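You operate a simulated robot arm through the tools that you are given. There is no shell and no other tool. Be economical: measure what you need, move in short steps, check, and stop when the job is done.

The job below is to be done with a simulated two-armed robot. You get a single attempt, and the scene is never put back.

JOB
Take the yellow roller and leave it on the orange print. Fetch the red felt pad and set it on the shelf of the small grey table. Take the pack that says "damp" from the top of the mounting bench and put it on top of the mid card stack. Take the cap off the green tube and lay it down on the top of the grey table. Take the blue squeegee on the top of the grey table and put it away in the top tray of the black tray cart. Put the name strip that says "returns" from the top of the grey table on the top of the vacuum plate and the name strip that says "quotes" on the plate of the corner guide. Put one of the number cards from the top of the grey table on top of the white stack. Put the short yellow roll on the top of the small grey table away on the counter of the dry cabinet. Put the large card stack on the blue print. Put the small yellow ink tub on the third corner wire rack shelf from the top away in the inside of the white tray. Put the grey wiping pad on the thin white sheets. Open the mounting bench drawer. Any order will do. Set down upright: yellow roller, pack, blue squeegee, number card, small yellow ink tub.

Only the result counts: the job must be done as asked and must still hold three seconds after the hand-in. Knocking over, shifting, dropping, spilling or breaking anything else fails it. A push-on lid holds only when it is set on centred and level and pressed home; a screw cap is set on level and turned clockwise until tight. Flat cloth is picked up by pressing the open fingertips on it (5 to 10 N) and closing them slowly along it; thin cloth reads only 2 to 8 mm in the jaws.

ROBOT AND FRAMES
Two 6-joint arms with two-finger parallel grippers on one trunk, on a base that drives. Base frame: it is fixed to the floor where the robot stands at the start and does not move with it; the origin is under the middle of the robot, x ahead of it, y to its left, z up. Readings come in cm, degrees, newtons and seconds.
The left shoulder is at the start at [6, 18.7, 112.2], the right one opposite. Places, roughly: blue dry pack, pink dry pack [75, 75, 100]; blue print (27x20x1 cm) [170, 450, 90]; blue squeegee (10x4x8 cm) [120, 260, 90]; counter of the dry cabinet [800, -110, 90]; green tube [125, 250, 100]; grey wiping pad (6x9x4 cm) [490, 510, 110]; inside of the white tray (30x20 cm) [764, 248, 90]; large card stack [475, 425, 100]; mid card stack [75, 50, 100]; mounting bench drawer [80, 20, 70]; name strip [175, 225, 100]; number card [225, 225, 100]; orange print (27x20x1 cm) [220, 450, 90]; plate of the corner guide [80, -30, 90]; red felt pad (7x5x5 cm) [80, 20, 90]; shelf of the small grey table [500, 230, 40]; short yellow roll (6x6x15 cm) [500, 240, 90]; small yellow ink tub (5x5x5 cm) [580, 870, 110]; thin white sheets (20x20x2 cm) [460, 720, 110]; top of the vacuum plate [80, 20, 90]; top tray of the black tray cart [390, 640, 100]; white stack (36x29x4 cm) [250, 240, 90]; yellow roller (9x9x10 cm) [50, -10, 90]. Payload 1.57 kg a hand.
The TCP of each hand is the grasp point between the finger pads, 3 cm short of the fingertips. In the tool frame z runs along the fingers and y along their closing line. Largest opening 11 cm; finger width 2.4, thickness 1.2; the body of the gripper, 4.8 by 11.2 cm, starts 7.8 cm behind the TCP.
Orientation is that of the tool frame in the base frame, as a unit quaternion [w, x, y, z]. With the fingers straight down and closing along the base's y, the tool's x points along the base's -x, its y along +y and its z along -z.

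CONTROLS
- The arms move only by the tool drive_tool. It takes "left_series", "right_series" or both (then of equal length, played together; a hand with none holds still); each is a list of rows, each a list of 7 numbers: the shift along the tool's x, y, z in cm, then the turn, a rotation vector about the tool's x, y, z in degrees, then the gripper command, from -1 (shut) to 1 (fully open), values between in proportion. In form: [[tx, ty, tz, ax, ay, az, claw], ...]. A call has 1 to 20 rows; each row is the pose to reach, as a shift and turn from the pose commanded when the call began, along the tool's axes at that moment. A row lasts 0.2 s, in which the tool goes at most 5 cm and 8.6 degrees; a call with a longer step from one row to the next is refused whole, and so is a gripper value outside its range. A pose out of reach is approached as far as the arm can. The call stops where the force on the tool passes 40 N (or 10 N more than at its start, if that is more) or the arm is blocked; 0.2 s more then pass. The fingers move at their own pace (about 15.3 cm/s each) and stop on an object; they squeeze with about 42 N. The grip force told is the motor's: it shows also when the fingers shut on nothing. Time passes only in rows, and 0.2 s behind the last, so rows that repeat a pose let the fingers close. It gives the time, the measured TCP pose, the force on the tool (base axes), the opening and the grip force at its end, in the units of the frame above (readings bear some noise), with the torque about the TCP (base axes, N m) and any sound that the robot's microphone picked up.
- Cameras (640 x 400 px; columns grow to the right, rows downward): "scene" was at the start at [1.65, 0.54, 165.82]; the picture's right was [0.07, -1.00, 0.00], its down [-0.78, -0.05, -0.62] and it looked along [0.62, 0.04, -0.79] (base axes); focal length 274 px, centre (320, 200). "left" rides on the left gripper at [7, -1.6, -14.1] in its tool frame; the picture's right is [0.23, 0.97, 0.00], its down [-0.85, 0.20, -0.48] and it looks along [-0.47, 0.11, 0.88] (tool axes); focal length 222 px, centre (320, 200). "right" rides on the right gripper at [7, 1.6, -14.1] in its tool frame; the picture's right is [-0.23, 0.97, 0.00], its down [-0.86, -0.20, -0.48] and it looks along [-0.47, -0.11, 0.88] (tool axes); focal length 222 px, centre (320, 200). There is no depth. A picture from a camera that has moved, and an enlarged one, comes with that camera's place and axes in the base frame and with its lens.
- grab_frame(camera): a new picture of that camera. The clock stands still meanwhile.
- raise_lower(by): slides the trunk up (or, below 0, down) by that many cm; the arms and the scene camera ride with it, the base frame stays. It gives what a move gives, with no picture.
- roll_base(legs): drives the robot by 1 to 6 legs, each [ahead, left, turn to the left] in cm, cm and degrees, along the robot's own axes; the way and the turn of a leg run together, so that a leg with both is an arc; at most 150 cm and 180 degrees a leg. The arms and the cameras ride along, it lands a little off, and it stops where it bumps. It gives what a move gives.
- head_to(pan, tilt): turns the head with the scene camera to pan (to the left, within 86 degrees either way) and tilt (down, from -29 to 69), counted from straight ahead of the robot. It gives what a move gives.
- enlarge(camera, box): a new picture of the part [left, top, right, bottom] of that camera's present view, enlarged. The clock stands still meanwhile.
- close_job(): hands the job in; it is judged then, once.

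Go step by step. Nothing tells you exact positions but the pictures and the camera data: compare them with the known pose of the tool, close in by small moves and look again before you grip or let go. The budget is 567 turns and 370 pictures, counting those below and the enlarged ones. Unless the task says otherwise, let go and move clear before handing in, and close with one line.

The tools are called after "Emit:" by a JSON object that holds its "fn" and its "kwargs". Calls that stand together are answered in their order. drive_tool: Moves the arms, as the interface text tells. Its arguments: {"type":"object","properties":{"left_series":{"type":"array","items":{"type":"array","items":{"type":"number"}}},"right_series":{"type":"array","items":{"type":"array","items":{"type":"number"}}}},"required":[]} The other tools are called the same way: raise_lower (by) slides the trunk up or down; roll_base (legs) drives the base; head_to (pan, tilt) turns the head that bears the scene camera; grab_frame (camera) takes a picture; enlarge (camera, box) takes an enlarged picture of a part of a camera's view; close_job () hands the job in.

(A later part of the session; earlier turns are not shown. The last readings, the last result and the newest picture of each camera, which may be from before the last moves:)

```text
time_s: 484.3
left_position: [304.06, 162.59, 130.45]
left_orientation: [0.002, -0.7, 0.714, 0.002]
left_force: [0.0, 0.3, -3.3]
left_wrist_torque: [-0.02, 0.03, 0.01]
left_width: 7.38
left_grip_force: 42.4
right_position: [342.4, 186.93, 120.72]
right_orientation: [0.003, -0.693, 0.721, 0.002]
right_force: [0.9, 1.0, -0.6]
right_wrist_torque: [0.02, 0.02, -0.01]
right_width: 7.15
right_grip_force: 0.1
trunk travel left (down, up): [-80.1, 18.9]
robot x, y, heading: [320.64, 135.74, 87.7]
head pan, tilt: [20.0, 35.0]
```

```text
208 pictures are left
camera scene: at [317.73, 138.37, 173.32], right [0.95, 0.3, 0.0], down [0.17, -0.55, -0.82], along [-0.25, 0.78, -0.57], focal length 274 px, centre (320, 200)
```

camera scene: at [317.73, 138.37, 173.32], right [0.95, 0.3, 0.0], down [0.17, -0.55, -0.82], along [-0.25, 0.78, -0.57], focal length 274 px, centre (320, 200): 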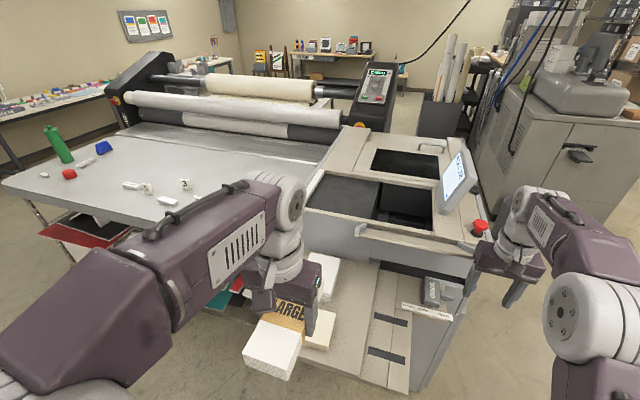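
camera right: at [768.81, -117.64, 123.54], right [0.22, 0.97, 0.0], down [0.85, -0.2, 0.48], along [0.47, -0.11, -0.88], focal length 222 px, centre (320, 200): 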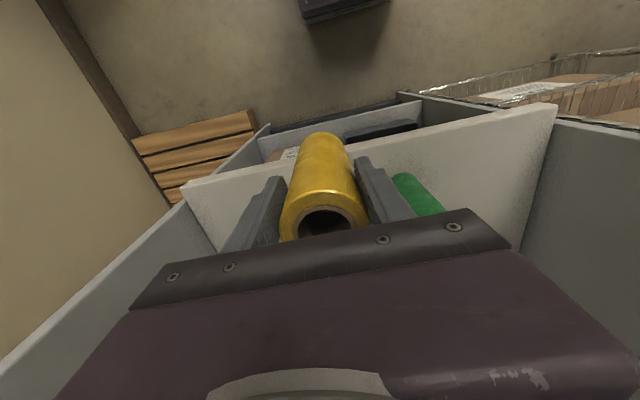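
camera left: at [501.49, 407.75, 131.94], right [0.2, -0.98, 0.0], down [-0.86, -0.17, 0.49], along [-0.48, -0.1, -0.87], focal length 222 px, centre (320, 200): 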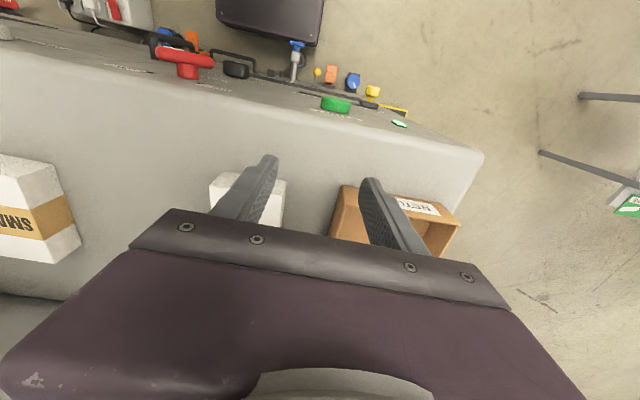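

Emit:
{"fn": "roll_base", "kwargs": {"legs": [[0, 0, 2.3], [0, 95, 0]]}}

Emit:
{"fn": "head_to", "kwargs": {"pan": 0, "tilt": 35}}

Emit:
{"fn": "grab_frame", "kwargs": {"camera": "scene"}}

```text
time_s: 489.7
left_position: [206.94, 160.92, 130.46]
left_orientation: [-0.002, 0.72, -0.694, -0.002]
left_force: [-0.5, -0.6, -3.5]
left_wrist_torque: [-0.07, 0.02, 0.01]
left_width: 7.37
left_grip_force: 42.0
right_position: [243.87, 187.56, 120.82]
right_orientation: [-0.002, 0.713, -0.701, -0.003]
right_force: [0.2, 0.2, 0.0]
right_wrist_torque: [0.03, -0.01, -0.01]
right_width: 7.13
right_grip_force: 0.1
trunk travel left (down, up): [-80.1, 18.9]
robot x, y, heading: [224.7, 135.62, 90.8]
head pan, tilt: [20.0, 35.0]
```

```text
time_s: 490.5
left_position: [206.79, 160.74, 130.39]
left_orientation: [-0.002, 0.721, -0.693, -0.002]
left_force: [0.2, -0.1, -3.4]
left_wrist_torque: [0.0, -0.01, 0.02]
left_width: 7.36
left_grip_force: 42.1
right_position: [243.68, 187.35, 120.83]
right_orientation: [-0.003, 0.713, -0.701, -0.003]
right_force: [0.4, -0.1, -0.7]
right_wrist_torque: [0.03, 0.0, 0.0]
right_width: 7.16
right_grip_force: 0.1
trunk travel left (down, up): [-80.1, 18.9]
robot x, y, heading: [225.01, 135.07, 90.9]
head pan, tilt: [0.0, 35.0]
```

```text
207 pictures are left
camera scene: at [224.85, 138.09, 173.32], right [1.0, 0.02, 0.0], down [0.01, -0.57, -0.82], along [-0.01, 0.82, -0.57], focal length 274 px, centre (320, 200)
```

scene: 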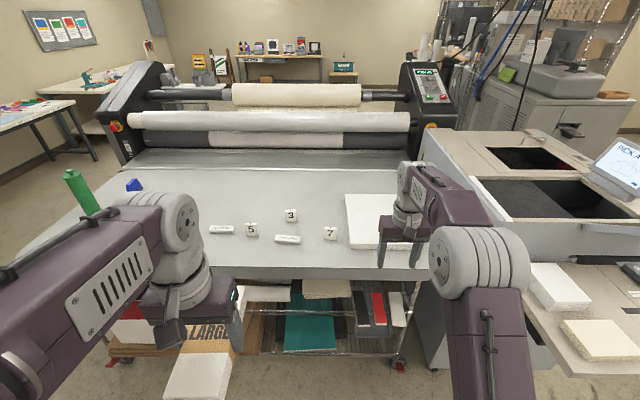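

Emit:
{"fn": "enlarge", "kwargs": {"camera": "scene", "box": [190, 180, 420, 280]}}

```text
2.78 times, centred on (305, 230) of scene
camera zoom: at [224.85, 138.09, 173.32], right [1.0, 0.02, 0.0], down [0.01, -0.57, -0.82], along [-0.01, 0.82, -0.57], focal length 762 px, centre (362, 116)
```

zoom: 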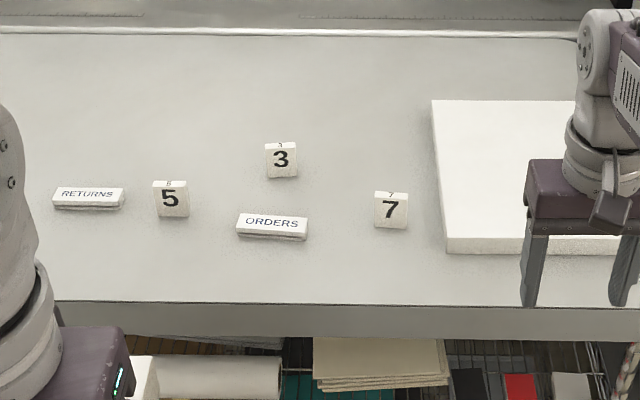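

I see number cards 3, 5, 7, strips RETURNS and ORDERS, and the white stack. Card 7 is nearest the white stack; I'll close in.

Emit:
{"fn": "roll_base", "kwargs": {"legs": [[40, 10, -0.9]]}}

Emit:
{"fn": "head_to", "kwargs": {"pan": -10, "tilt": 50}}

Emit:
{"fn": "enlarge", "kwargs": {"camera": "scene", "box": [200, 110, 440, 260]}}

Emit:
{"fn": "grab_frame", "kwargs": {"camera": "right"}}

```text
time_s: 493.1
left_position: [197.26, 200.97, 130.41]
left_orientation: [-0.002, 0.713, -0.702, -0.002]
left_force: [0.5, -1.2, -3.2]
left_wrist_torque: [-0.01, -0.01, 0.01]
left_width: 7.35
left_grip_force: 42.3
right_position: [234.83, 226.78, 120.79]
right_orientation: [0.003, -0.705, 0.709, 0.003]
right_force: [0.4, -0.4, -0.3]
right_wrist_torque: [-0.02, -0.01, 0.01]
right_width: 7.17
right_grip_force: 0.1
trunk travel left (down, up): [-80.1, 18.9]
robot x, y, heading: [214.43, 175.07, 89.8]
head pan, tilt: [0.0, 35.0]
```

```text
time_s: 493.9
left_position: [197.23, 201.23, 130.48]
left_orientation: [-0.001, 0.712, -0.702, -0.002]
left_force: [0.0, -0.4, -3.3]
left_wrist_torque: [-0.04, -0.01, 0.0]
left_width: 7.38
left_grip_force: 41.5
right_position: [234.75, 226.86, 120.79]
right_orientation: [0.002, -0.705, 0.709, 0.003]
right_force: [0.5, 0.9, 0.3]
right_wrist_torque: [-0.02, 0.01, -0.02]
right_width: 7.15
right_grip_force: 0.1
trunk travel left (down, up): [-80.1, 18.9]
robot x, y, heading: [214.28, 175.28, 89.8]
head pan, tilt: [-10.0, 50.0]
```

```text
2.67 times, centred on (320, 185) of scene
camera zoom: at [216.14, 176.84, 171.15], right [0.98, -0.18, 0.0], down [-0.14, -0.75, -0.64], along [0.12, 0.63, -0.77], focal length 730 px, centre (320, 240)
```

zoom: 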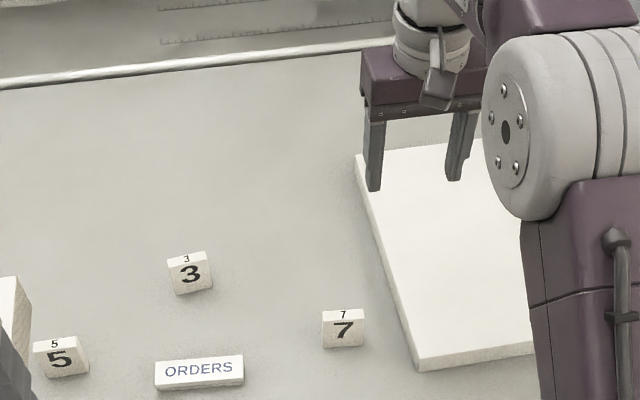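

```text
204 pictures are left
camera right: at [233.12, 219.84, 134.89], right [-0.97, 0.23, 0.0], down [0.2, 0.85, 0.48], along [0.11, 0.47, -0.87], focal length 222 px, centre (320, 200)
```

right: 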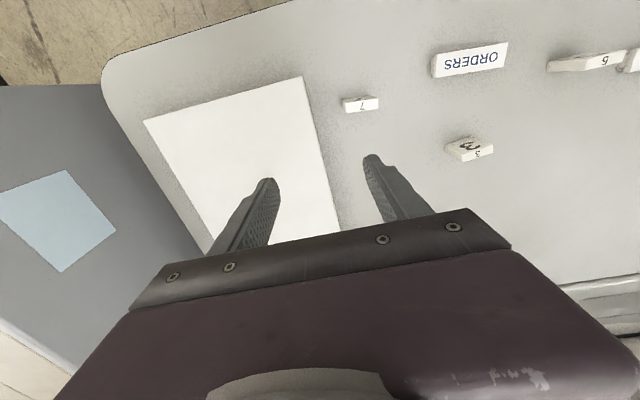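

Emit:
{"fn": "drive_tool", "kwargs": {"right_series": [[0.6, 2.4, 3, 0, 0, 0, 0.2], [1.2, 4.8, 6, 0, 0, 0, 0.2], [1.7, 7.2, 9, 0, 0, 0, 0.2], [1.7, 7.2, 13, 0, 0, 0, 0.2], [1.7, 7.2, 16, 0, 0, 0, 0.2], [1.7, 7.2, 16, 0, 0, 0, 0.2]]}}

Emit:
{"fn": "enlarge", "kwargs": {"camera": "right", "box": [180, 60, 500, 260]}}

Emit:
{"fn": "enlarge", "kwargs": {"camera": "scene", "box": [260, 150, 400, 260]}}

```text
time_s: 495.2
left_position: [197.22, 201.21, 130.44]
left_orientation: [-0.002, 0.712, -0.702, -0.001]
left_force: [0.0, 1.4, -3.8]
left_wrist_torque: [-0.02, 0.0, -0.02]
left_width: 7.4
left_grip_force: 41.8
right_position: [227.5, 225.32, 104.76]
right_orientation: [0.003, -0.705, 0.709, 0.003]
right_force: [-0.5, -0.4, 0.1]
right_wrist_torque: [-0.03, -0.04, 0.02]
right_width: 6.61
right_grip_force: 0.0
trunk travel left (down, up): [-80.1, 18.9]
robot x, y, heading: [214.64, 175.27, 89.4]
head pan, tilt: [-10.0, 50.0]
```

```text
2.00 times, centred on (340, 160) of right
camera zoom: at [225.74, 218.14, 118.83], right [-0.97, 0.23, 0.0], down [0.2, 0.85, 0.49], along [0.11, 0.47, -0.87], focal length 444 px, centre (280, 280)
```

zoom: 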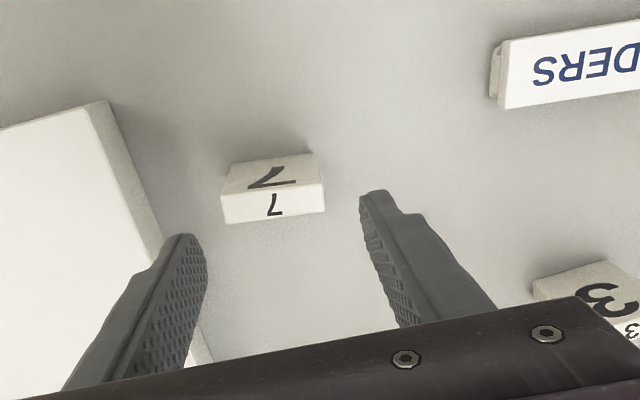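

```text
3.64 times, centred on (330, 205) of scene
camera zoom: at [216.13, 176.68, 171.15], right [0.98, -0.18, 0.0], down [-0.14, -0.75, -0.64], along [0.12, 0.63, -0.77], focal length 996 px, centre (284, 182)
```

zoom: 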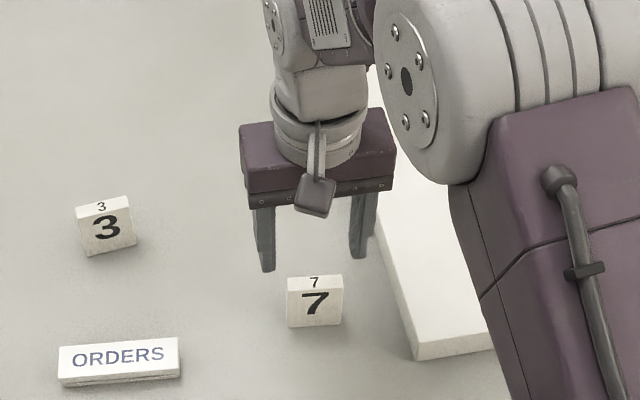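

Emit:
{"fn": "drive_tool", "kwargs": {"right_series": [[0.5, 0, 3, 0, 0, 0, 0.2], [0.5, 0, 5, 0, 0, 0, 0.2], [0.5, 0, 6, 0, 0, 0, 0.2], [0.5, 0, 6.7, 0, 0, 0, 0.2], [0.5, 0, 7.4, 0, 0, 0, 0.2], [0.5, 0, 8.1, 0, 0, 0, 0.2], [0.5, 0, 8.8, 0, 0, 0, 0.2], [0.5, 0, 9.5, 0, 0, 0, 0.2], [0.5, 0, 10.2, 0, 0, 0, 0.2], [0.5, 0, 10.9, 0, 0, 0, 0.2]]}}

Emit:
{"fn": "enlarge", "kwargs": {"camera": "right", "box": [180, 60, 500, 260]}}

```text
time_s: 497.4
left_position: [197.33, 200.64, 130.51]
left_orientation: [-0.003, 0.712, -0.702, -0.003]
left_force: [-0.3, 1.1, -4.0]
left_wrist_torque: [-0.08, 0.03, -0.01]
left_width: 7.34
left_grip_force: 42.2
right_position: [227.58, 224.81, 95.02]
right_orientation: [0.006, -0.705, 0.709, 0.006]
right_force: [1.8, -16.8, 33.7]
right_wrist_torque: [-0.88, 0.74, 0.3]
right_width: 6.6
right_grip_force: 0.1
trunk travel left (down, up): [-80.1, 18.9]
robot x, y, heading: [214.82, 174.91, 89.9]
head pan, tilt: [-10.0, 50.0]
stopped in row 10 (right hand): the force on the tool passed its limit (the readings are from after the stop); the commanded pose is now the measured one
```

```text
2.00 times, centred on (340, 160) of right
camera zoom: at [225.88, 217.58, 109.07], right [-0.97, 0.23, 0.0], down [0.2, 0.85, 0.49], along [0.11, 0.48, -0.87], focal length 444 px, centre (280, 280)
```

zoom: 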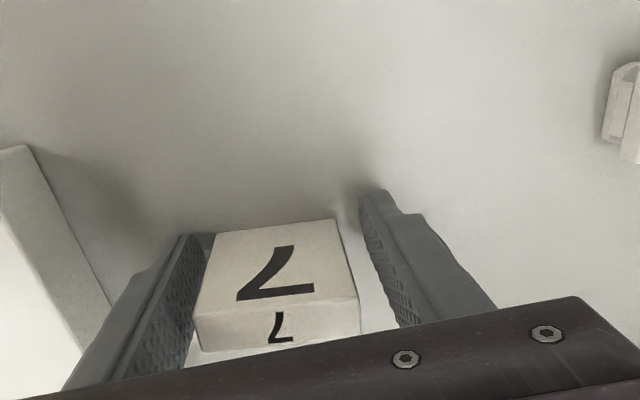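

Emit:
{"fn": "drive_tool", "kwargs": {"right_series": [[0, 0, -0.6, 0, 0, 0, 0.2], [0.3, -0.2, -0.6, 0, 0, 0, 0], [0.3, -0.2, -0.6, 0, 0, 0, -0.5], [0.3, -0.2, -0.6, 0, 0, 0, -1], [0.3, -0.2, -0.6, 0, 0, 0, -1]]}}

Emit:
{"fn": "enlarge", "kwargs": {"camera": "right", "box": [180, 60, 500, 260]}}

```text
time_s: 498.6
left_position: [197.28, 201.2, 130.46]
left_orientation: [-0.002, 0.712, -0.702, -0.002]
left_force: [1.1, -0.5, -4.6]
left_wrist_torque: [-0.02, 0.02, 0.0]
left_width: 7.35
left_grip_force: 42.2
right_position: [227.86, 224.96, 95.29]
right_orientation: [0.006, -0.705, 0.709, 0.006]
right_force: [1.4, 0.0, 0.7]
right_wrist_torque: [0.03, -0.02, -0.02]
right_width: 4.99
right_grip_force: 41.7
trunk travel left (down, up): [-80.1, 18.9]
robot x, y, heading: [214.64, 175.07, 89.7]
head pan, tilt: [-10.0, 50.0]
```

```text
2.00 times, centred on (340, 160) of right
camera zoom: at [226.15, 217.72, 109.32], right [-0.97, 0.23, 0.0], down [0.2, 0.85, 0.49], along [0.11, 0.48, -0.87], focal length 444 px, centre (280, 280)
```

zoom: 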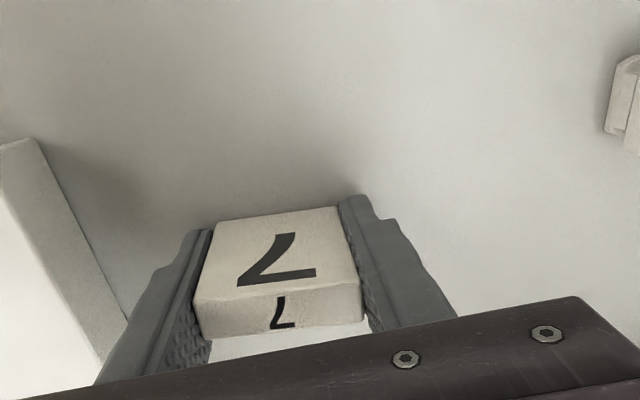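

Emit:
{"fn": "drive_tool", "kwargs": {"right_series": [[0, 0, -3, 0, 0, 0, -1], [0, 0, -6, 0, 0, 0, -1], [0, 0, -9, 0, 0, 0, -1], [0, -2, -10, 0, 0, 0, -1], [-2, -5, -10, 0, 0, 0, -1], [-2, -5, -10, 0, 0, 0, -1]]}}

Emit:
{"fn": "roll_base", "kwargs": {"legs": [[3, -13, 0]]}}

Emit:
{"fn": "enlarge", "kwargs": {"camera": "scene", "box": [240, 130, 400, 260]}}

Emit:
{"fn": "grab_frame", "kwargs": {"camera": "right"}}

```text
time_s: 500.0
left_position: [197.27, 201.12, 130.48]
left_orientation: [-0.002, 0.712, -0.702, -0.001]
left_force: [-0.6, 0.1, -3.5]
left_wrist_torque: [-0.01, -0.01, 0.01]
left_width: 7.38
left_grip_force: 41.8
right_position: [233.02, 226.8, 105.2]
right_orientation: [0.006, -0.705, 0.709, 0.006]
right_force: [-0.8, 0.5, -0.7]
right_wrist_torque: [-0.02, 0.01, 0.0]
right_width: 4.96
right_grip_force: 41.9
trunk travel left (down, up): [-80.1, 18.9]
robot x, y, heading: [214.88, 174.94, 89.4]
head pan, tilt: [-10.0, 50.0]
```

```text
time_s: 501.3
left_position: [210.04, 204.07, 130.34]
left_orientation: [-0.003, 0.712, -0.702, -0.002]
left_force: [0.3, 0.1, -3.3]
left_wrist_torque: [-0.07, -0.05, 0.02]
left_width: 7.35
left_grip_force: 42.0
right_position: [245.88, 229.69, 105.28]
right_orientation: [0.007, -0.705, 0.71, 0.005]
right_force: [0.0, -0.5, -0.1]
right_wrist_torque: [-0.02, -0.02, 0.0]
right_width: 4.97
right_grip_force: 41.7
trunk travel left (down, up): [-80.1, 18.9]
robot x, y, heading: [227.53, 177.69, 89.5]
head pan, tilt: [-10.0, 50.0]
```

```text
3.08 times, centred on (320, 195) of scene
camera zoom: at [228.83, 179.58, 171.15], right [0.98, -0.18, 0.0], down [-0.14, -0.75, -0.64], along [0.12, 0.63, -0.77], focal length 842 px, centre (320, 215)
```

zoom: 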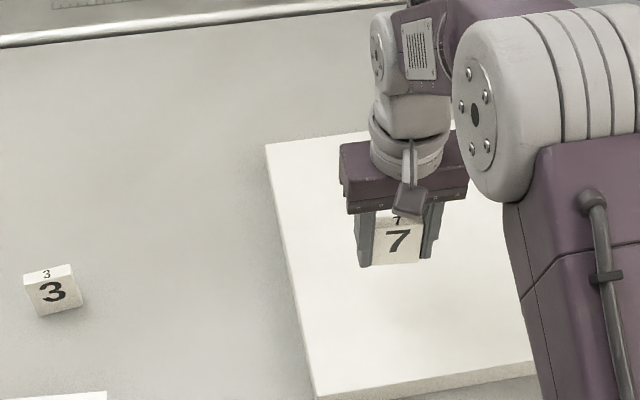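

```text
198 pictures are left
camera right: at [244.03, 222.42, 119.27], right [-0.97, 0.23, 0.0], down [0.2, 0.85, 0.49], along [0.11, 0.48, -0.87], focal length 222 px, centre (320, 200)
```

right: 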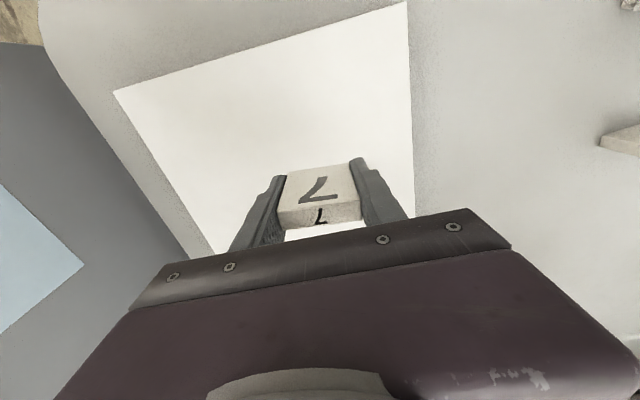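

Over the white stack. Lowering to contact.

Emit:
{"fn": "drive_tool", "kwargs": {"right_series": [[0, 0, 2, 0, 0, 0, -1], [0, 0, 3.5, 0, 0, 0, -1], [0, 0, 4.3, 0, 0, 0, -1], [0, 0, 5, 0, 0, 0, -1], [0, 0, 5.6, 0, 0, 0, -1], [0, 0, 6.2, 0, 0, 0, -1], [0, 0, 6.8, 0, 0, 0, -1], [0, 0, 7.4, 0, 0, 0, -1], [0, 0, 8, 0, 0, 0, -1]]}}

Emit:
{"fn": "enlarge", "kwargs": {"camera": "right", "box": [180, 60, 500, 260]}}

```text
time_s: 503.1
left_position: [210.09, 203.64, 130.46]
left_orientation: [-0.003, 0.711, -0.703, -0.003]
left_force: [0.1, 1.2, -3.5]
left_wrist_torque: [-0.05, 0.04, 0.0]
left_width: 7.39
left_grip_force: 41.9
right_position: [246.05, 229.98, 98.51]
right_orientation: [0.012, -0.705, 0.709, 0.012]
right_force: [0.2, -11.7, 28.6]
right_wrist_torque: [-0.64, 0.57, 0.26]
right_width: 4.98
right_grip_force: 42.0
trunk travel left (down, up): [-80.1, 18.9]
robot x, y, heading: [227.63, 177.92, 89.4]
head pan, tilt: [-10.0, 50.0]
stopped in row 9 (right hand): the force on the tool passed its limit (the readings are from after the stop); the commanded pose is now the measured one
```

```text
2.00 times, centred on (340, 160) of right
camera zoom: at [244.21, 222.5, 112.48], right [-0.97, 0.23, 0.01], down [0.2, 0.84, 0.51], along [0.11, 0.49, -0.86], focal length 444 px, centre (280, 280)
```

zoom: 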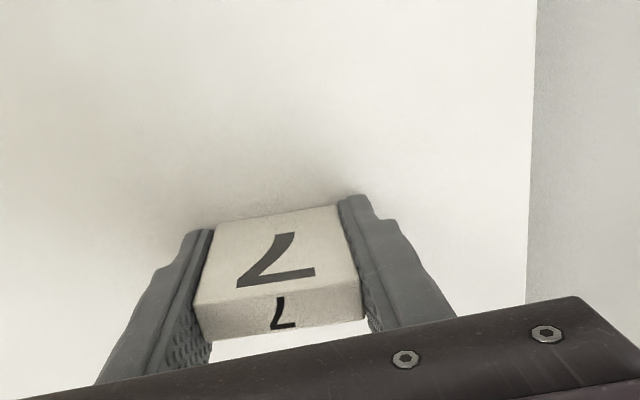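

Emit:
{"fn": "drive_tool", "kwargs": {"right_series": [[0, 0, -0.35, 0, 0, 0, -1], [0, 0, -0.35, 0, 0, 0, -1]]}}

```text
time_s: 503.7
left_position: [210.29, 203.98, 130.41]
left_orientation: [-0.002, 0.712, -0.703, -0.002]
left_force: [0.0, 0.2, -2.6]
left_wrist_torque: [-0.04, 0.01, 0.03]
left_width: 7.37
left_grip_force: 41.9
right_position: [245.84, 230.13, 98.56]
right_orientation: [0.011, -0.705, 0.709, 0.011]
right_force: [-0.1, -2.8, 6.6]
right_wrist_torque: [-0.11, 0.04, 0.01]
right_width: 4.97
right_grip_force: 42.2
trunk travel left (down, up): [-80.1, 18.9]
robot x, y, heading: [227.46, 178.18, 89.6]
head pan, tilt: [-10.0, 50.0]
```

Emit:
{"fn": "drive_tool", "kwargs": {"right_series": [[0, 0, 0, 0, 0, 0, -0.1], [0, 0, 0, 0, 0, 0, 0.1], [0, 0, 0, 0, 0, 0, 0.15], [0, 0, -3, 0, 0, 0, 0.15], [0, 0, -7, 0, 0, 0, 0.15], [0, 0, -11, 0, 0, 0, 0.15], [0, 0, -15, 0, 0, 0, 0.15], [0, 0, -19, 0, 0, 0, 0.15]]}}

Emit:
{"fn": "enlarge", "kwargs": {"camera": "scene", "box": [240, 130, 400, 260]}}

```text
time_s: 505.5
left_position: [210.31, 204.02, 130.46]
left_orientation: [-0.002, 0.711, -0.703, -0.002]
left_force: [0.0, -0.2, -3.3]
left_wrist_torque: [-0.03, 0.01, 0.02]
left_width: 7.37
left_grip_force: 42.0
right_position: [246.07, 229.7, 117.74]
right_orientation: [0.011, -0.705, 0.71, 0.011]
right_force: [0.6, 0.2, 0.8]
right_wrist_torque: [0.02, 0.0, 0.0]
right_width: 6.32
right_grip_force: 0.1
trunk travel left (down, up): [-80.1, 18.9]
robot x, y, heading: [227.77, 177.87, 89.6]
head pan, tilt: [-10.0, 50.0]
```

```text
3.08 times, centred on (320, 195) of scene
camera zoom: at [229.12, 179.54, 171.15], right [0.98, -0.18, 0.0], down [-0.14, -0.75, -0.64], along [0.12, 0.63, -0.77], focal length 842 px, centre (320, 215)
```

zoom: 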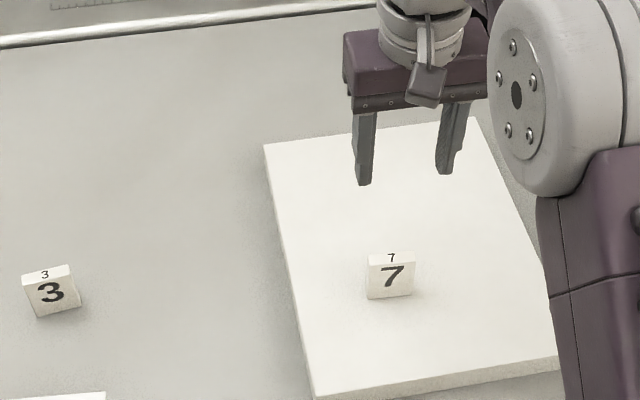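

Card 7 stands on the white stack. Next the blue squeegee at the table's west end; I'll drive round to face +x there.

Emit:
{"fn": "roll_base", "kwargs": {"legs": [[-28, 0, 0], [0, 140, 0], [0, 50, 0], [0, 0, -89.6]]}}

Emit:
{"fn": "head_to", "kwargs": {"pan": 30, "tilt": 35}}

Emit:
{"fn": "grab_frame", "kwargs": {"camera": "scene"}}

```text
time_s: 520.6
left_position: [61.42, 170.05, 130.35]
left_orientation: [0.003, 0.005, 1.0, -0.001]
left_force: [-0.6, 0.1, -2.4]
left_wrist_torque: [-0.01, 0.01, 0.0]
left_width: 7.37
left_grip_force: 42.2
right_position: [86.37, 133.68, 117.54]
right_orientation: [0.015, 0.016, 1.0, 0.0]
right_force: [0.0, -0.7, -0.2]
right_wrist_torque: [0.03, -0.01, -0.02]
right_width: 6.32
right_grip_force: 0.1
trunk travel left (down, up): [-80.1, 18.9]
robot x, y, heading: [34.81, 153.21, -1.9]
head pan, tilt: [-10.0, 50.0]
```

```text
time_s: 521.6
left_position: [61.22, 170.04, 130.4]
left_orientation: [0.002, 0.006, 1.0, 0.0]
left_force: [-0.1, 0.5, -3.1]
left_wrist_torque: [0.01, 0.01, -0.01]
left_width: 7.36
left_grip_force: 42.4
right_position: [86.24, 133.68, 117.5]
right_orientation: [0.015, 0.015, 1.0, 0.0]
right_force: [-0.3, -0.6, -0.2]
right_wrist_torque: [-0.01, 0.0, -0.02]
right_width: 6.31
right_grip_force: 0.0
trunk travel left (down, up): [-80.1, 18.9]
robot x, y, heading: [35.0, 153.24, -1.8]
head pan, tilt: [30.0, 35.0]
```

```text
195 pictures are left
camera scene: at [36.87, 157.63, 173.32], right [0.47, -0.88, 0.0], down [-0.51, -0.27, -0.82], along [0.72, 0.39, -0.57], focal length 274 px, centre (320, 200)
```

scene: 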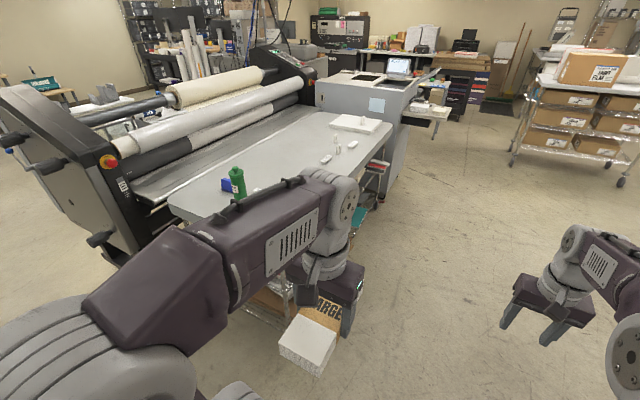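

Emit:
{"fn": "roll_base", "kwargs": {"legs": [[0, 0, 1.8], [0, 108, 0]]}}

Emit:
{"fn": "head_to", "kwargs": {"pan": 0, "tilt": 40}}

Emit:
{"fn": "grab_frame", "kwargs": {"camera": "scene"}}

```text
time_s: 527.5
left_position: [60.25, 277.94, 130.33]
left_orientation: [0.002, -0.016, 1.0, 0.001]
left_force: [0.3, 0.1, -4.1]
left_wrist_torque: [-0.01, 0.02, 0.02]
left_width: 7.35
left_grip_force: 42.0
right_position: [86.66, 242.54, 117.52]
right_orientation: [0.015, -0.005, 1.0, 0.0]
right_force: [-0.7, -0.2, 0.0]
right_wrist_torque: [-0.01, 0.0, 0.03]
right_width: 6.33
right_grip_force: 0.0
trunk travel left (down, up): [-80.1, 18.9]
robot x, y, heading: [34.46, 259.98, 0.3]
head pan, tilt: [30.0, 35.0]
```

```text
time_s: 528.4
left_position: [60.22, 277.92, 130.44]
left_orientation: [0.004, -0.015, 1.0, 0.0]
left_force: [-0.4, 0.3, -3.4]
left_wrist_torque: [0.03, 0.03, -0.02]
left_width: 7.37
left_grip_force: 42.0
right_position: [86.54, 242.64, 117.51]
right_orientation: [0.014, -0.005, 1.0, -0.001]
right_force: [-0.2, -0.5, 0.1]
right_wrist_torque: [0.02, 0.0, -0.03]
right_width: 6.34
right_grip_force: 0.0
trunk travel left (down, up): [-80.1, 18.9]
robot x, y, heading: [34.36, 259.97, 0.7]
head pan, tilt: [0.0, 40.0]
```

```text
194 pictures are left
camera scene: at [37.18, 260.2, 172.57], right [0.01, -1.0, 0.0], down [-0.64, -0.01, -0.77], along [0.77, 0.01, -0.64], focal length 274 px, centre (320, 200)
```

scene: 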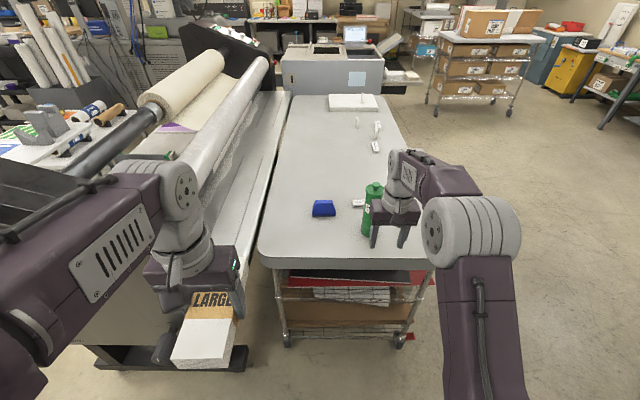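

Emit:
{"fn": "enlarge", "kwargs": {"camera": "scene", "box": [250, 80, 450, 260]}}

Emit:
{"fn": "grab_frame", "kwargs": {"camera": "right"}}

```text
2.22 times, centred on (350, 170) of scene
camera zoom: at [37.18, 260.2, 172.57], right [0.01, -1.0, 0.0], down [-0.64, -0.01, -0.77], along [0.77, 0.01, -0.64], focal length 608 px, centre (253, 267)
```

zoom: 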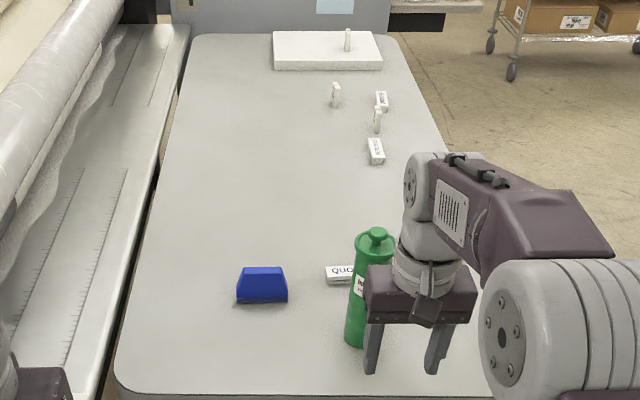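

```text
192 pictures are left
camera right: at [79.14, 244.17, 131.48], right [0.22, 0.98, 0.01], down [0.84, -0.19, 0.5], along [0.49, -0.1, -0.86], focal length 222 px, centre (320, 200)
```

right: 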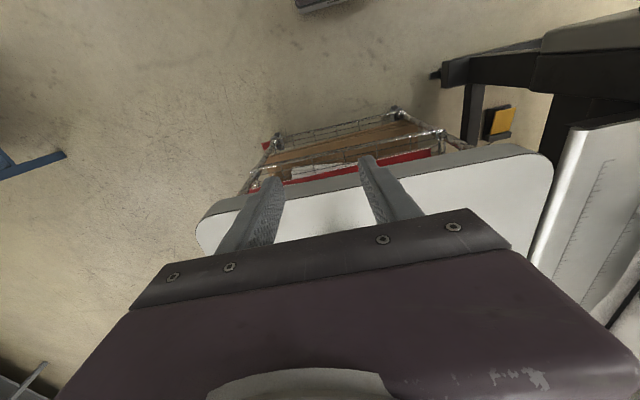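

The squeegee (10 cm wide along y) is at about [123,260]; the tube stands at about [115,242], top z≈115. I'll shift left, rotate the right gripper 90° to close along x.

Emit:
{"fn": "roll_base", "kwargs": {"legs": [[0, 7, 0]]}}

Emit:
{"fn": "drive_tool", "kwargs": {"right_series": [[0, 1, 0, 0, 1, 8, 0.3], [0, 2, 0, 0, 1.6, 16, 0.3], [0, 3, 0, 0, 1.6, 24, 0.3], [0, 4, 0, 0, 1.6, 32, 0.3], [0, 5, 0, 0, 1.6, 40, 0.3], [0, 6, 0, 0, 1.6, 48, 0.3], [0, 7, 0, 0, 1.6, 56, 0.3], [0, 8, 0, 0, 1.6, 64, 0.3], [0, 9, 0, 0, 1.6, 72, 0.3], [0, 10, 0, 0, 1.6, 80, 0.3], [0, 10, 0, 0, 1.6, 88, 0.3], [0, 10, 0, 0, 1.6, 90, 0.3]]}}

Emit:
{"fn": "grab_frame", "kwargs": {"camera": "scene"}}

```text
time_s: 529.5
left_position: [60.25, 283.92, 130.52]
left_orientation: [0.002, -0.014, 1.0, 0.002]
left_force: [-0.4, -0.4, -3.5]
left_wrist_torque: [0.07, 0.0, 0.0]
left_width: 7.35
left_grip_force: 41.5
right_position: [86.54, 248.76, 117.34]
right_orientation: [0.015, -0.004, 1.0, 0.003]
right_force: [-0.2, -0.6, -0.1]
right_wrist_torque: [0.07, 0.0, 0.01]
right_width: 6.35
right_grip_force: 0.1
trunk travel left (down, up): [-80.1, 18.9]
robot x, y, heading: [34.26, 266.9, 0.6]
head pan, tilt: [0.0, 40.0]
```

```text
time_s: 532.0
left_position: [60.33, 284.75, 130.4]
left_orientation: [0.002, -0.014, 1.0, 0.0]
left_force: [-0.1, -0.2, -3.0]
left_wrist_torque: [0.04, 0.03, 0.04]
left_width: 7.37
left_grip_force: 41.9
right_position: [86.45, 259.19, 117.4]
right_orientation: [-0.002, 0.705, 0.709, 0.01]
right_force: [1.3, 0.3, 0.6]
right_wrist_torque: [0.01, -0.01, 0.0]
right_width: 7.17
right_grip_force: 0.1
trunk travel left (down, up): [-80.1, 18.9]
robot x, y, heading: [34.53, 266.8, 0.3]
head pan, tilt: [0.0, 40.0]
```

```text
191 pictures are left
camera scene: at [37.13, 266.98, 172.57], right [0.01, -1.0, 0.0], down [-0.64, 0.0, -0.77], along [0.77, 0.0, -0.64], focal length 274 px, centre (320, 200)
```

scene: 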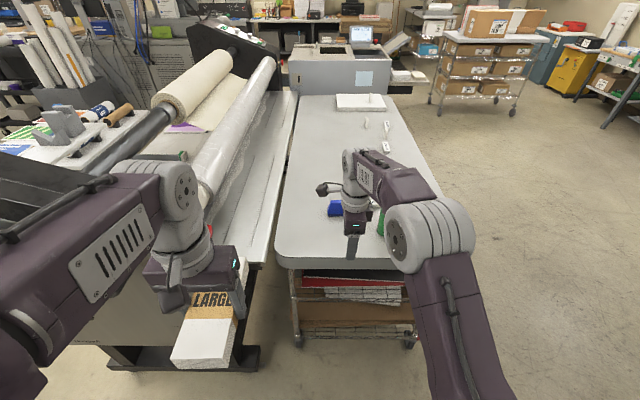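

Emit:
{"fn": "drive_tool", "kwargs": {"right_series": [[4, 0, 0, 0, 0, 0, 0.2], [8, 0, 0, 0, 0, 0, 0.2], [8, 0, 0, 0, 0, 0, 0.2]]}}

Emit:
{"fn": "roll_base", "kwargs": {"legs": [[0, -8, 0], [29, 0, 0]]}}

Emit:
{"fn": "head_to", "kwargs": {"pan": 0, "tilt": 52}}

Emit:
{"fn": "grab_frame", "kwargs": {"camera": "scene"}}

Emit:
{"fn": "grab_frame", "kwargs": {"camera": "right"}}

```text
time_s: 532.9
left_position: [60.22, 284.65, 130.38]
left_orientation: [0.002, -0.014, 1.0, 0.001]
left_force: [-0.1, -0.3, -3.7]
left_wrist_torque: [-0.03, 0.03, -0.02]
left_width: 7.36
left_grip_force: 41.7
right_position: [86.57, 267.25, 117.48]
right_orientation: [-0.003, 0.704, 0.71, 0.011]
right_force: [0.7, -0.1, -0.6]
right_wrist_torque: [0.0, 0.01, 0.0]
right_width: 6.59
right_grip_force: 0.0
trunk travel left (down, up): [-80.1, 18.9]
robot x, y, heading: [34.57, 266.96, 0.3]
head pan, tilt: [0.0, 40.0]
```

```text
time_s: 535.5
left_position: [88.74, 276.81, 130.35]
left_orientation: [0.003, -0.013, 1.0, 0.0]
left_force: [0.2, -0.2, -3.1]
left_wrist_torque: [-0.04, 0.02, -0.03]
left_width: 7.37
left_grip_force: 41.9
right_position: [115.05, 259.36, 117.66]
right_orientation: [-0.001, 0.705, 0.709, 0.011]
right_force: [-0.3, -0.1, -0.3]
right_wrist_torque: [0.04, -0.01, 0.01]
right_width: 6.58
right_grip_force: 0.2
trunk travel left (down, up): [-80.1, 18.9]
robot x, y, heading: [63.09, 258.93, 0.3]
head pan, tilt: [0.0, 40.0]
```

```text
time_s: 536.2
left_position: [88.92, 276.76, 130.42]
left_orientation: [0.001, -0.013, 1.0, 0.001]
left_force: [0.7, -0.2, -3.8]
left_wrist_torque: [0.02, 0.06, 0.0]
left_width: 7.37
left_grip_force: 42.3
right_position: [115.14, 259.29, 117.38]
right_orientation: [-0.001, 0.705, 0.709, 0.011]
right_force: [0.0, 0.4, 0.6]
right_wrist_torque: [0.03, 0.0, -0.02]
right_width: 6.62
right_grip_force: 0.0
trunk travel left (down, up): [-80.1, 18.9]
robot x, y, heading: [63.18, 259.12, 0.3]
head pan, tilt: [0.0, 52.0]
```

```text
190 pictures are left
camera scene: at [64.8, 259.1, 170.89], right [0.0, -1.0, 0.0], down [-0.79, 0.0, -0.62], along [0.62, 0.0, -0.79], focal length 274 px, centre (320, 200)
```

scene: 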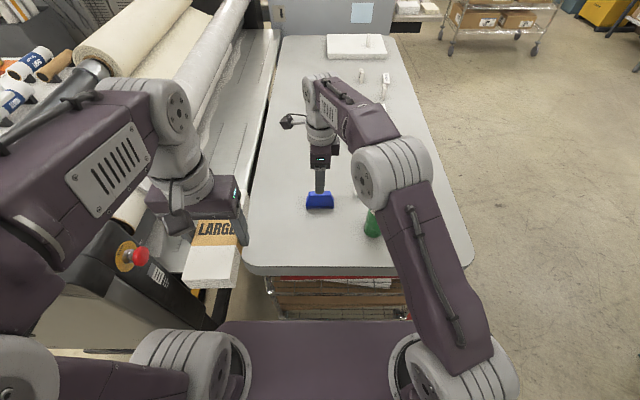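

```text
189 pictures are left
camera right: at [116.56, 266.04, 131.84], right [0.98, -0.22, 0.01], down [-0.2, -0.86, 0.46], along [-0.1, -0.45, -0.89], focal length 222 px, centre (320, 200)
```

right: 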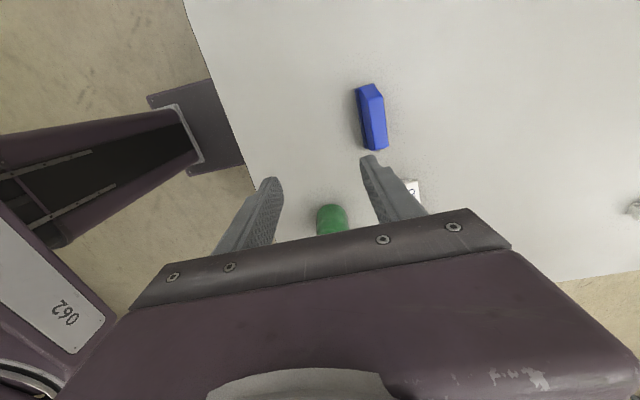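

Emit:
{"fn": "drive_tool", "kwargs": {"right_series": [[0.2, 2.7, 3, 0, 0, 1.6, 0.2], [0.4, 5.4, 6, 0, 0, 3.2, 0.2], [0.4, 8.1, 8, 0, 0, 4.8, 0.2], [0.4, 8.1, 11, 0, 0, 4.8, 0.2], [0.4, 8.1, 11, 0, 0, 4.8, 0.2]]}}

Emit:
{"fn": "enlarge", "kwargs": {"camera": "right", "box": [180, 60, 500, 260]}}

Emit:
{"fn": "enlarge", "kwargs": {"camera": "scene", "box": [240, 120, 400, 240]}}

```text
time_s: 537.4
left_position: [88.85, 276.76, 130.42]
left_orientation: [0.003, -0.013, 1.0, 0.0]
left_force: [-0.3, 0.8, -3.2]
left_wrist_torque: [0.02, -0.02, 0.03]
left_width: 7.35
left_grip_force: 42.0
right_position: [120.29, 258.8, 106.65]
right_orientation: [-0.003, 0.734, 0.679, 0.01]
right_force: [-0.9, -0.3, 0.1]
right_wrist_torque: [0.06, 0.0, 0.02]
right_width: 6.61
right_grip_force: 0.0
right hand out of reach, approached as far as the arm can: row 2, 3, 4, 5
trunk travel left (down, up): [-80.1, 18.9]
robot x, y, heading: [62.8, 259.17, 0.2]
head pan, tilt: [0.0, 52.0]
```

```text
2.00 times, centred on (340, 160) of right
camera zoom: at [122.26, 265.37, 121.0], right [0.95, -0.3, 0.01], down [-0.27, -0.85, 0.46], along [-0.13, -0.44, -0.89], focal length 444 px, centre (280, 280)
```

zoom: 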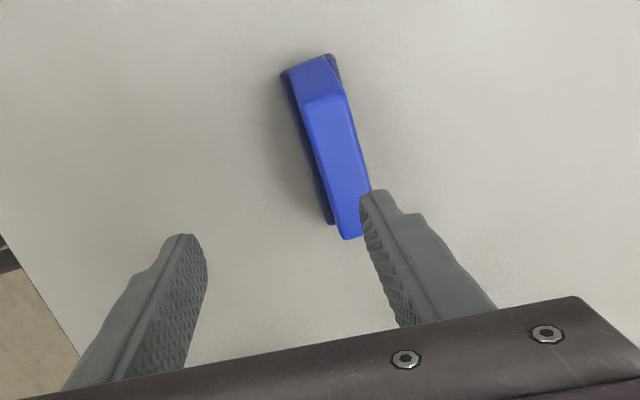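

```text
3.33 times, centred on (320, 180) of scene
camera zoom: at [64.77, 259.1, 170.88], right [0.0, -1.0, 0.0], down [-0.79, 0.0, -0.62], along [0.62, 0.0, -0.79], focal length 913 px, centre (320, 267)
```

zoom: 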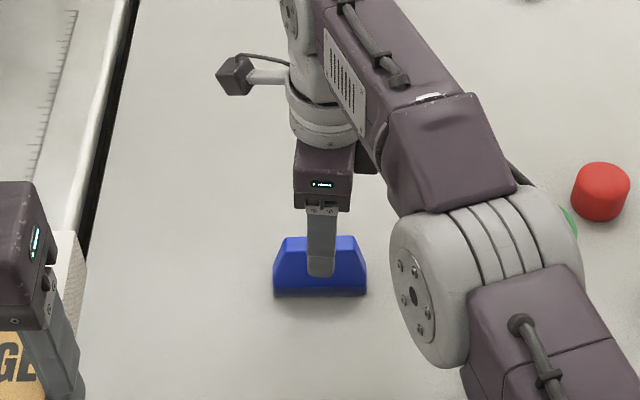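

Emit:
{"fn": "roll_base", "kwargs": {"legs": [[5, 0, 0]]}}

Emit:
{"fn": "drive_tool", "kwargs": {"right_series": [[0.4, -1.2, 0, 0, 0, 0, 0.2], [0.7, -2.1, 0, 0, 0, 0, 0.2], [0.7, -2.1, 1, 0, 0, 0, 0.2], [0.7, -2.1, 1, 0, 0, 0, 0.2]]}}

Emit:
{"fn": "enlarge", "kwargs": {"camera": "right", "box": [180, 60, 500, 260]}}

```text
time_s: 538.4
left_position: [93.02, 276.77, 130.51]
left_orientation: [0.007, -0.013, 1.0, 0.0]
left_force: [-0.4, 0.9, -3.2]
left_wrist_torque: [0.03, -0.02, 0.01]
left_width: 7.37
left_grip_force: 42.2
right_position: [124.54, 258.78, 107.13]
right_orientation: [0.0, 0.735, 0.678, 0.013]
right_force: [-1.8, -0.8, 0.4]
right_wrist_torque: [0.0, -0.08, 0.02]
right_width: 6.6
right_grip_force: 0.1
trunk travel left (down, up): [-80.1, 18.9]
robot x, y, heading: [67.97, 259.12, 0.2]
head pan, tilt: [0.0, 52.0]
```

```text
time_s: 539.4
left_position: [93.89, 276.67, 130.34]
left_orientation: [0.003, -0.013, 1.0, 0.0]
left_force: [0.5, 0.0, -3.8]
left_wrist_torque: [-0.01, 0.01, -0.04]
left_width: 7.38
left_grip_force: 41.7
right_position: [123.13, 259.72, 105.7]
right_orientation: [-0.002, 0.734, 0.679, 0.011]
right_force: [-0.1, -0.4, 0.0]
right_wrist_torque: [-0.03, -0.01, 0.02]
right_width: 6.6
right_grip_force: 0.1
trunk travel left (down, up): [-80.1, 18.9]
robot x, y, heading: [67.88, 259.05, 0.4]
head pan, tilt: [0.0, 52.0]
```

```text
2.00 times, centred on (340, 160) of right
camera zoom: at [125.13, 266.31, 120.06], right [0.95, -0.3, 0.01], down [-0.27, -0.85, 0.46], along [-0.13, -0.44, -0.89], focal length 444 px, centre (280, 280)
```

zoom: 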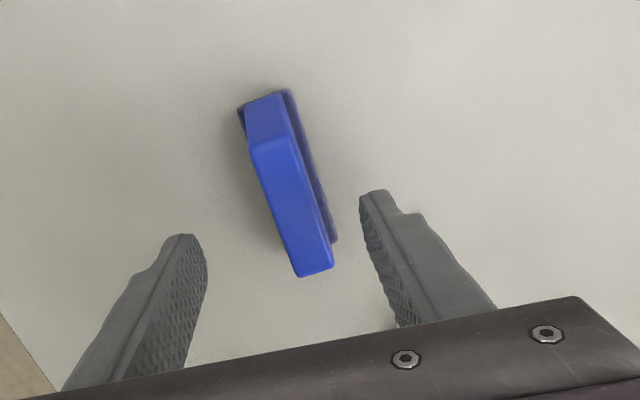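

Emit:
{"fn": "drive_tool", "kwargs": {"right_series": [[0, 0.5, 2, 0, 0, -4.7, 0.2], [0, 0.5, 4, 0, 0, -9.5, 0.2], [0, 0.5, 7, 0, 0, -9.5, 0.2], [0, 0.5, 9, 0, 0, -9.5, 0.2], [0, 0.5, 9.9, 0, 0, -9.5, 0.2], [0, 0.5, 9.9, 0, 0, -9.5, 0.2], [0, 0.5, 9.9, 0, 0, -9.5, -0.3], [0, 0.5, 9.9, 0, 0, -9.5, -1], [0, 0.5, 9.9, 0, 0, -9.5, -1]]}}

Emit:
{"fn": "enlarge", "kwargs": {"camera": "right", "box": [180, 60, 500, 260]}}

Emit:
{"fn": "enlarge", "kwargs": {"camera": "scene", "box": [240, 120, 400, 240]}}

```text
time_s: 541.4
left_position: [93.88, 276.77, 130.4]
left_orientation: [0.003, -0.013, 1.0, 0.0]
left_force: [0.0, 0.9, -3.6]
left_wrist_torque: [0.01, 0.01, 0.0]
left_width: 7.39
left_grip_force: 41.3
right_position: [123.75, 259.7, 95.72]
right_orientation: [-0.002, 0.675, 0.737, 0.011]
right_force: [0.3, 0.2, 0.5]
right_wrist_torque: [0.01, 0.06, 0.04]
right_width: 3.32
right_grip_force: 41.6
trunk travel left (down, up): [-80.1, 18.9]
robot x, y, heading: [67.92, 259.47, 0.3]
head pan, tilt: [0.0, 52.0]
```

```text
2.00 times, centred on (340, 160) of right
camera zoom: at [124.52, 266.61, 110.11], right [0.99, -0.14, 0.01], down [-0.13, -0.88, 0.46], along [-0.06, -0.46, -0.89], focal length 444 px, centre (280, 280)
```

zoom: 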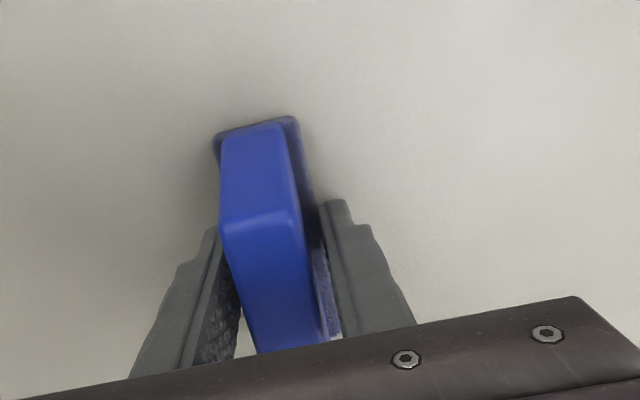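

```text
3.33 times, centred on (320, 180) of scene
camera zoom: at [69.71, 259.1, 170.88], right [0.0, -1.0, 0.0], down [-0.79, 0.0, -0.62], along [0.62, 0.0, -0.79], focal length 913 px, centre (320, 267)
```

zoom: 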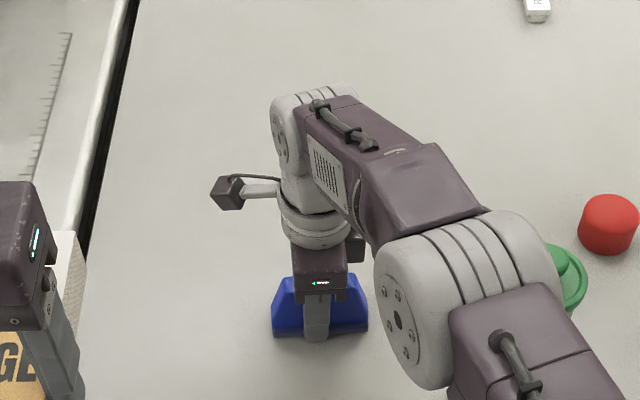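

Squeegee gripped. I'll lift it, tuck the right hand, and drive round west to the blue print.

Emit:
{"fn": "drive_tool", "kwargs": {"right_series": [[0, 0, -3, 0, 0, 0, -1], [0, 0, -7, 0, 0, 0, -1], [0, 0, -11, 0, 0, 0, -1], [0, 0, -15, 0, 0, 0, -1], [0, 0, -19, 0, 0, 0, -1], [0, 0, -23, 0, 0, 0, -1], [0, 0, -25, 0, 0, 0, -1]]}}

Emit:
{"fn": "roll_base", "kwargs": {"legs": [[-35, 0, 0]]}}

Emit:
{"fn": "drive_tool", "kwargs": {"right_series": [[0, -4, 0, 0, 0, 7, -1], [-2, -8, 0, 0, 0, 14, -1], [-5, -11, 0, 0, 0, 20, -1], [-8, -14, 0, 0, 0, 26, -1], [-11, -17, 0, 0, 0, 26, -1], [-13, -20, 0, 0, 0, 26, -1], [-13, -20, 0, 0, 0, 26, -1]]}}

Emit:
{"fn": "grab_frame", "kwargs": {"camera": "scene"}}

```text
time_s: 543.0
left_position: [93.71, 276.84, 130.36]
left_orientation: [0.003, -0.013, 1.0, 0.0]
left_force: [-0.4, 0.5, -2.5]
left_wrist_torque: [0.0, 0.04, -0.01]
left_width: 7.4
left_grip_force: 41.3
right_position: [122.33, 258.84, 120.38]
right_orientation: [-0.002, 0.675, 0.738, 0.011]
right_force: [-0.1, 0.6, -1.7]
right_wrist_torque: [0.03, -0.02, -0.02]
right_width: 3.33
right_grip_force: 41.2
right hand out of reach, approached as far as the arm can: row 6, 7
trunk travel left (down, up): [-80.1, 18.9]
robot x, y, heading: [67.95, 259.05, 0.1]
head pan, tilt: [0.0, 52.0]
```

```text
time_s: 545.2
left_position: [59.26, 276.51, 130.35]
left_orientation: [0.002, -0.011, 1.0, 0.0]
left_force: [0.0, -0.1, -3.6]
left_wrist_torque: [0.01, 0.03, 0.01]
left_width: 7.36
left_grip_force: 41.8
right_position: [87.65, 258.65, 120.21]
right_orientation: [-0.002, 0.676, 0.736, 0.01]
right_force: [0.0, 0.1, -2.1]
right_wrist_torque: [-0.01, 0.03, 0.04]
right_width: 3.32
right_grip_force: 41.4
trunk travel left (down, up): [-80.1, 18.9]
robot x, y, heading: [33.28, 258.94, 0.1]
head pan, tilt: [0.0, 52.0]
```

```text
time_s: 546.8
left_position: [59.21, 276.66, 130.36]
left_orientation: [0.002, -0.011, 1.0, 0.0]
left_force: [0.8, -0.3, -3.6]
left_wrist_torque: [0.0, 0.07, -0.02]
left_width: 7.36
left_grip_force: 42.5
right_position: [68.97, 244.02, 119.71]
right_orientation: [-0.004, 0.825, 0.565, 0.01]
right_force: [0.2, 0.2, -1.2]
right_wrist_torque: [0.01, 0.0, 0.0]
right_width: 3.32
right_grip_force: 41.0
trunk travel left (down, up): [-80.1, 18.9]
robot x, y, heading: [33.32, 258.93, -0.0]
head pan, tilt: [0.0, 52.0]
```

```text
183 pictures are left
camera scene: at [35.03, 259.08, 170.88], right [0.0, -1.0, 0.0], down [-0.79, 0.0, -0.62], along [0.62, 0.0, -0.79], focal length 274 px, centre (320, 200)
```

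scene: 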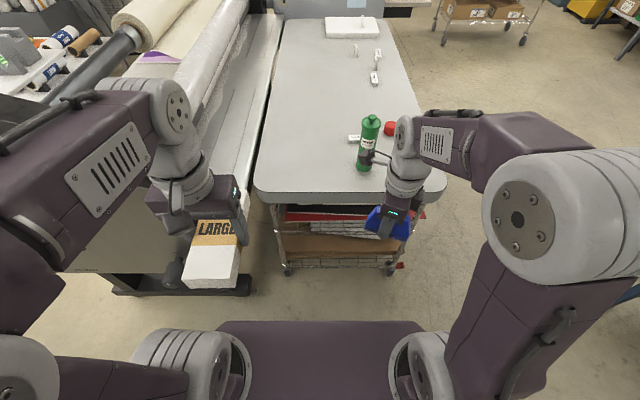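

Emit:
{"fn": "roll_base", "kwargs": {"legs": [[-60, 0, 0], [0, 130, 0], [0, 48, 0], [90, 0, 0]]}}

Emit:
{"fn": "head_to", "kwargs": {"pan": 5, "tilt": 45}}

Emit:
{"fn": "grab_frame", "kwargs": {"camera": "scene"}}

```text
time_s: 563.1
left_position: [90.03, 454.26, 130.29]
left_orientation: [0.002, -0.006, 1.0, 0.0]
left_force: [0.1, 0.7, -3.9]
left_wrist_torque: [0.02, 0.01, 0.0]
left_width: 7.37
left_grip_force: 42.0
right_position: [99.47, 421.5, 119.77]
right_orientation: [-0.004, 0.828, 0.561, 0.009]
right_force: [-0.1, 0.1, -2.0]
right_wrist_torque: [0.0, 0.03, 0.0]
right_width: 3.3
right_grip_force: 40.6
trunk travel left (down, up): [-80.1, 18.9]
robot x, y, heading: [64.0, 436.58, -0.8]
head pan, tilt: [0.0, 52.0]
```

```text
time_s: 563.8
left_position: [90.15, 454.29, 130.37]
left_orientation: [0.003, -0.007, 1.0, 0.0]
left_force: [-0.7, 0.5, -3.7]
left_wrist_torque: [0.03, 0.02, 0.03]
left_width: 7.37
left_grip_force: 42.1
right_position: [99.58, 421.58, 119.7]
right_orientation: [-0.003, 0.828, 0.561, 0.01]
right_force: [-0.9, 0.5, -1.6]
right_wrist_torque: [-0.02, -0.01, 0.0]
right_width: 3.3
right_grip_force: 40.9
trunk travel left (down, up): [-80.1, 18.9]
robot x, y, heading: [64.16, 436.98, -0.5]
head pan, tilt: [5.0, 45.0]
```

```text
182 pictures are left
camera scene: at [66.35, 437.58, 171.84], right [0.08, -1.0, 0.0], down [-0.71, -0.06, -0.71], along [0.7, 0.05, -0.71], focal length 274 px, centre (320, 200)
```

scene: 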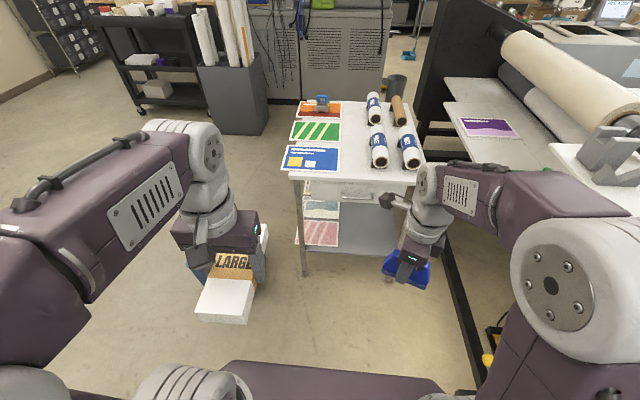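

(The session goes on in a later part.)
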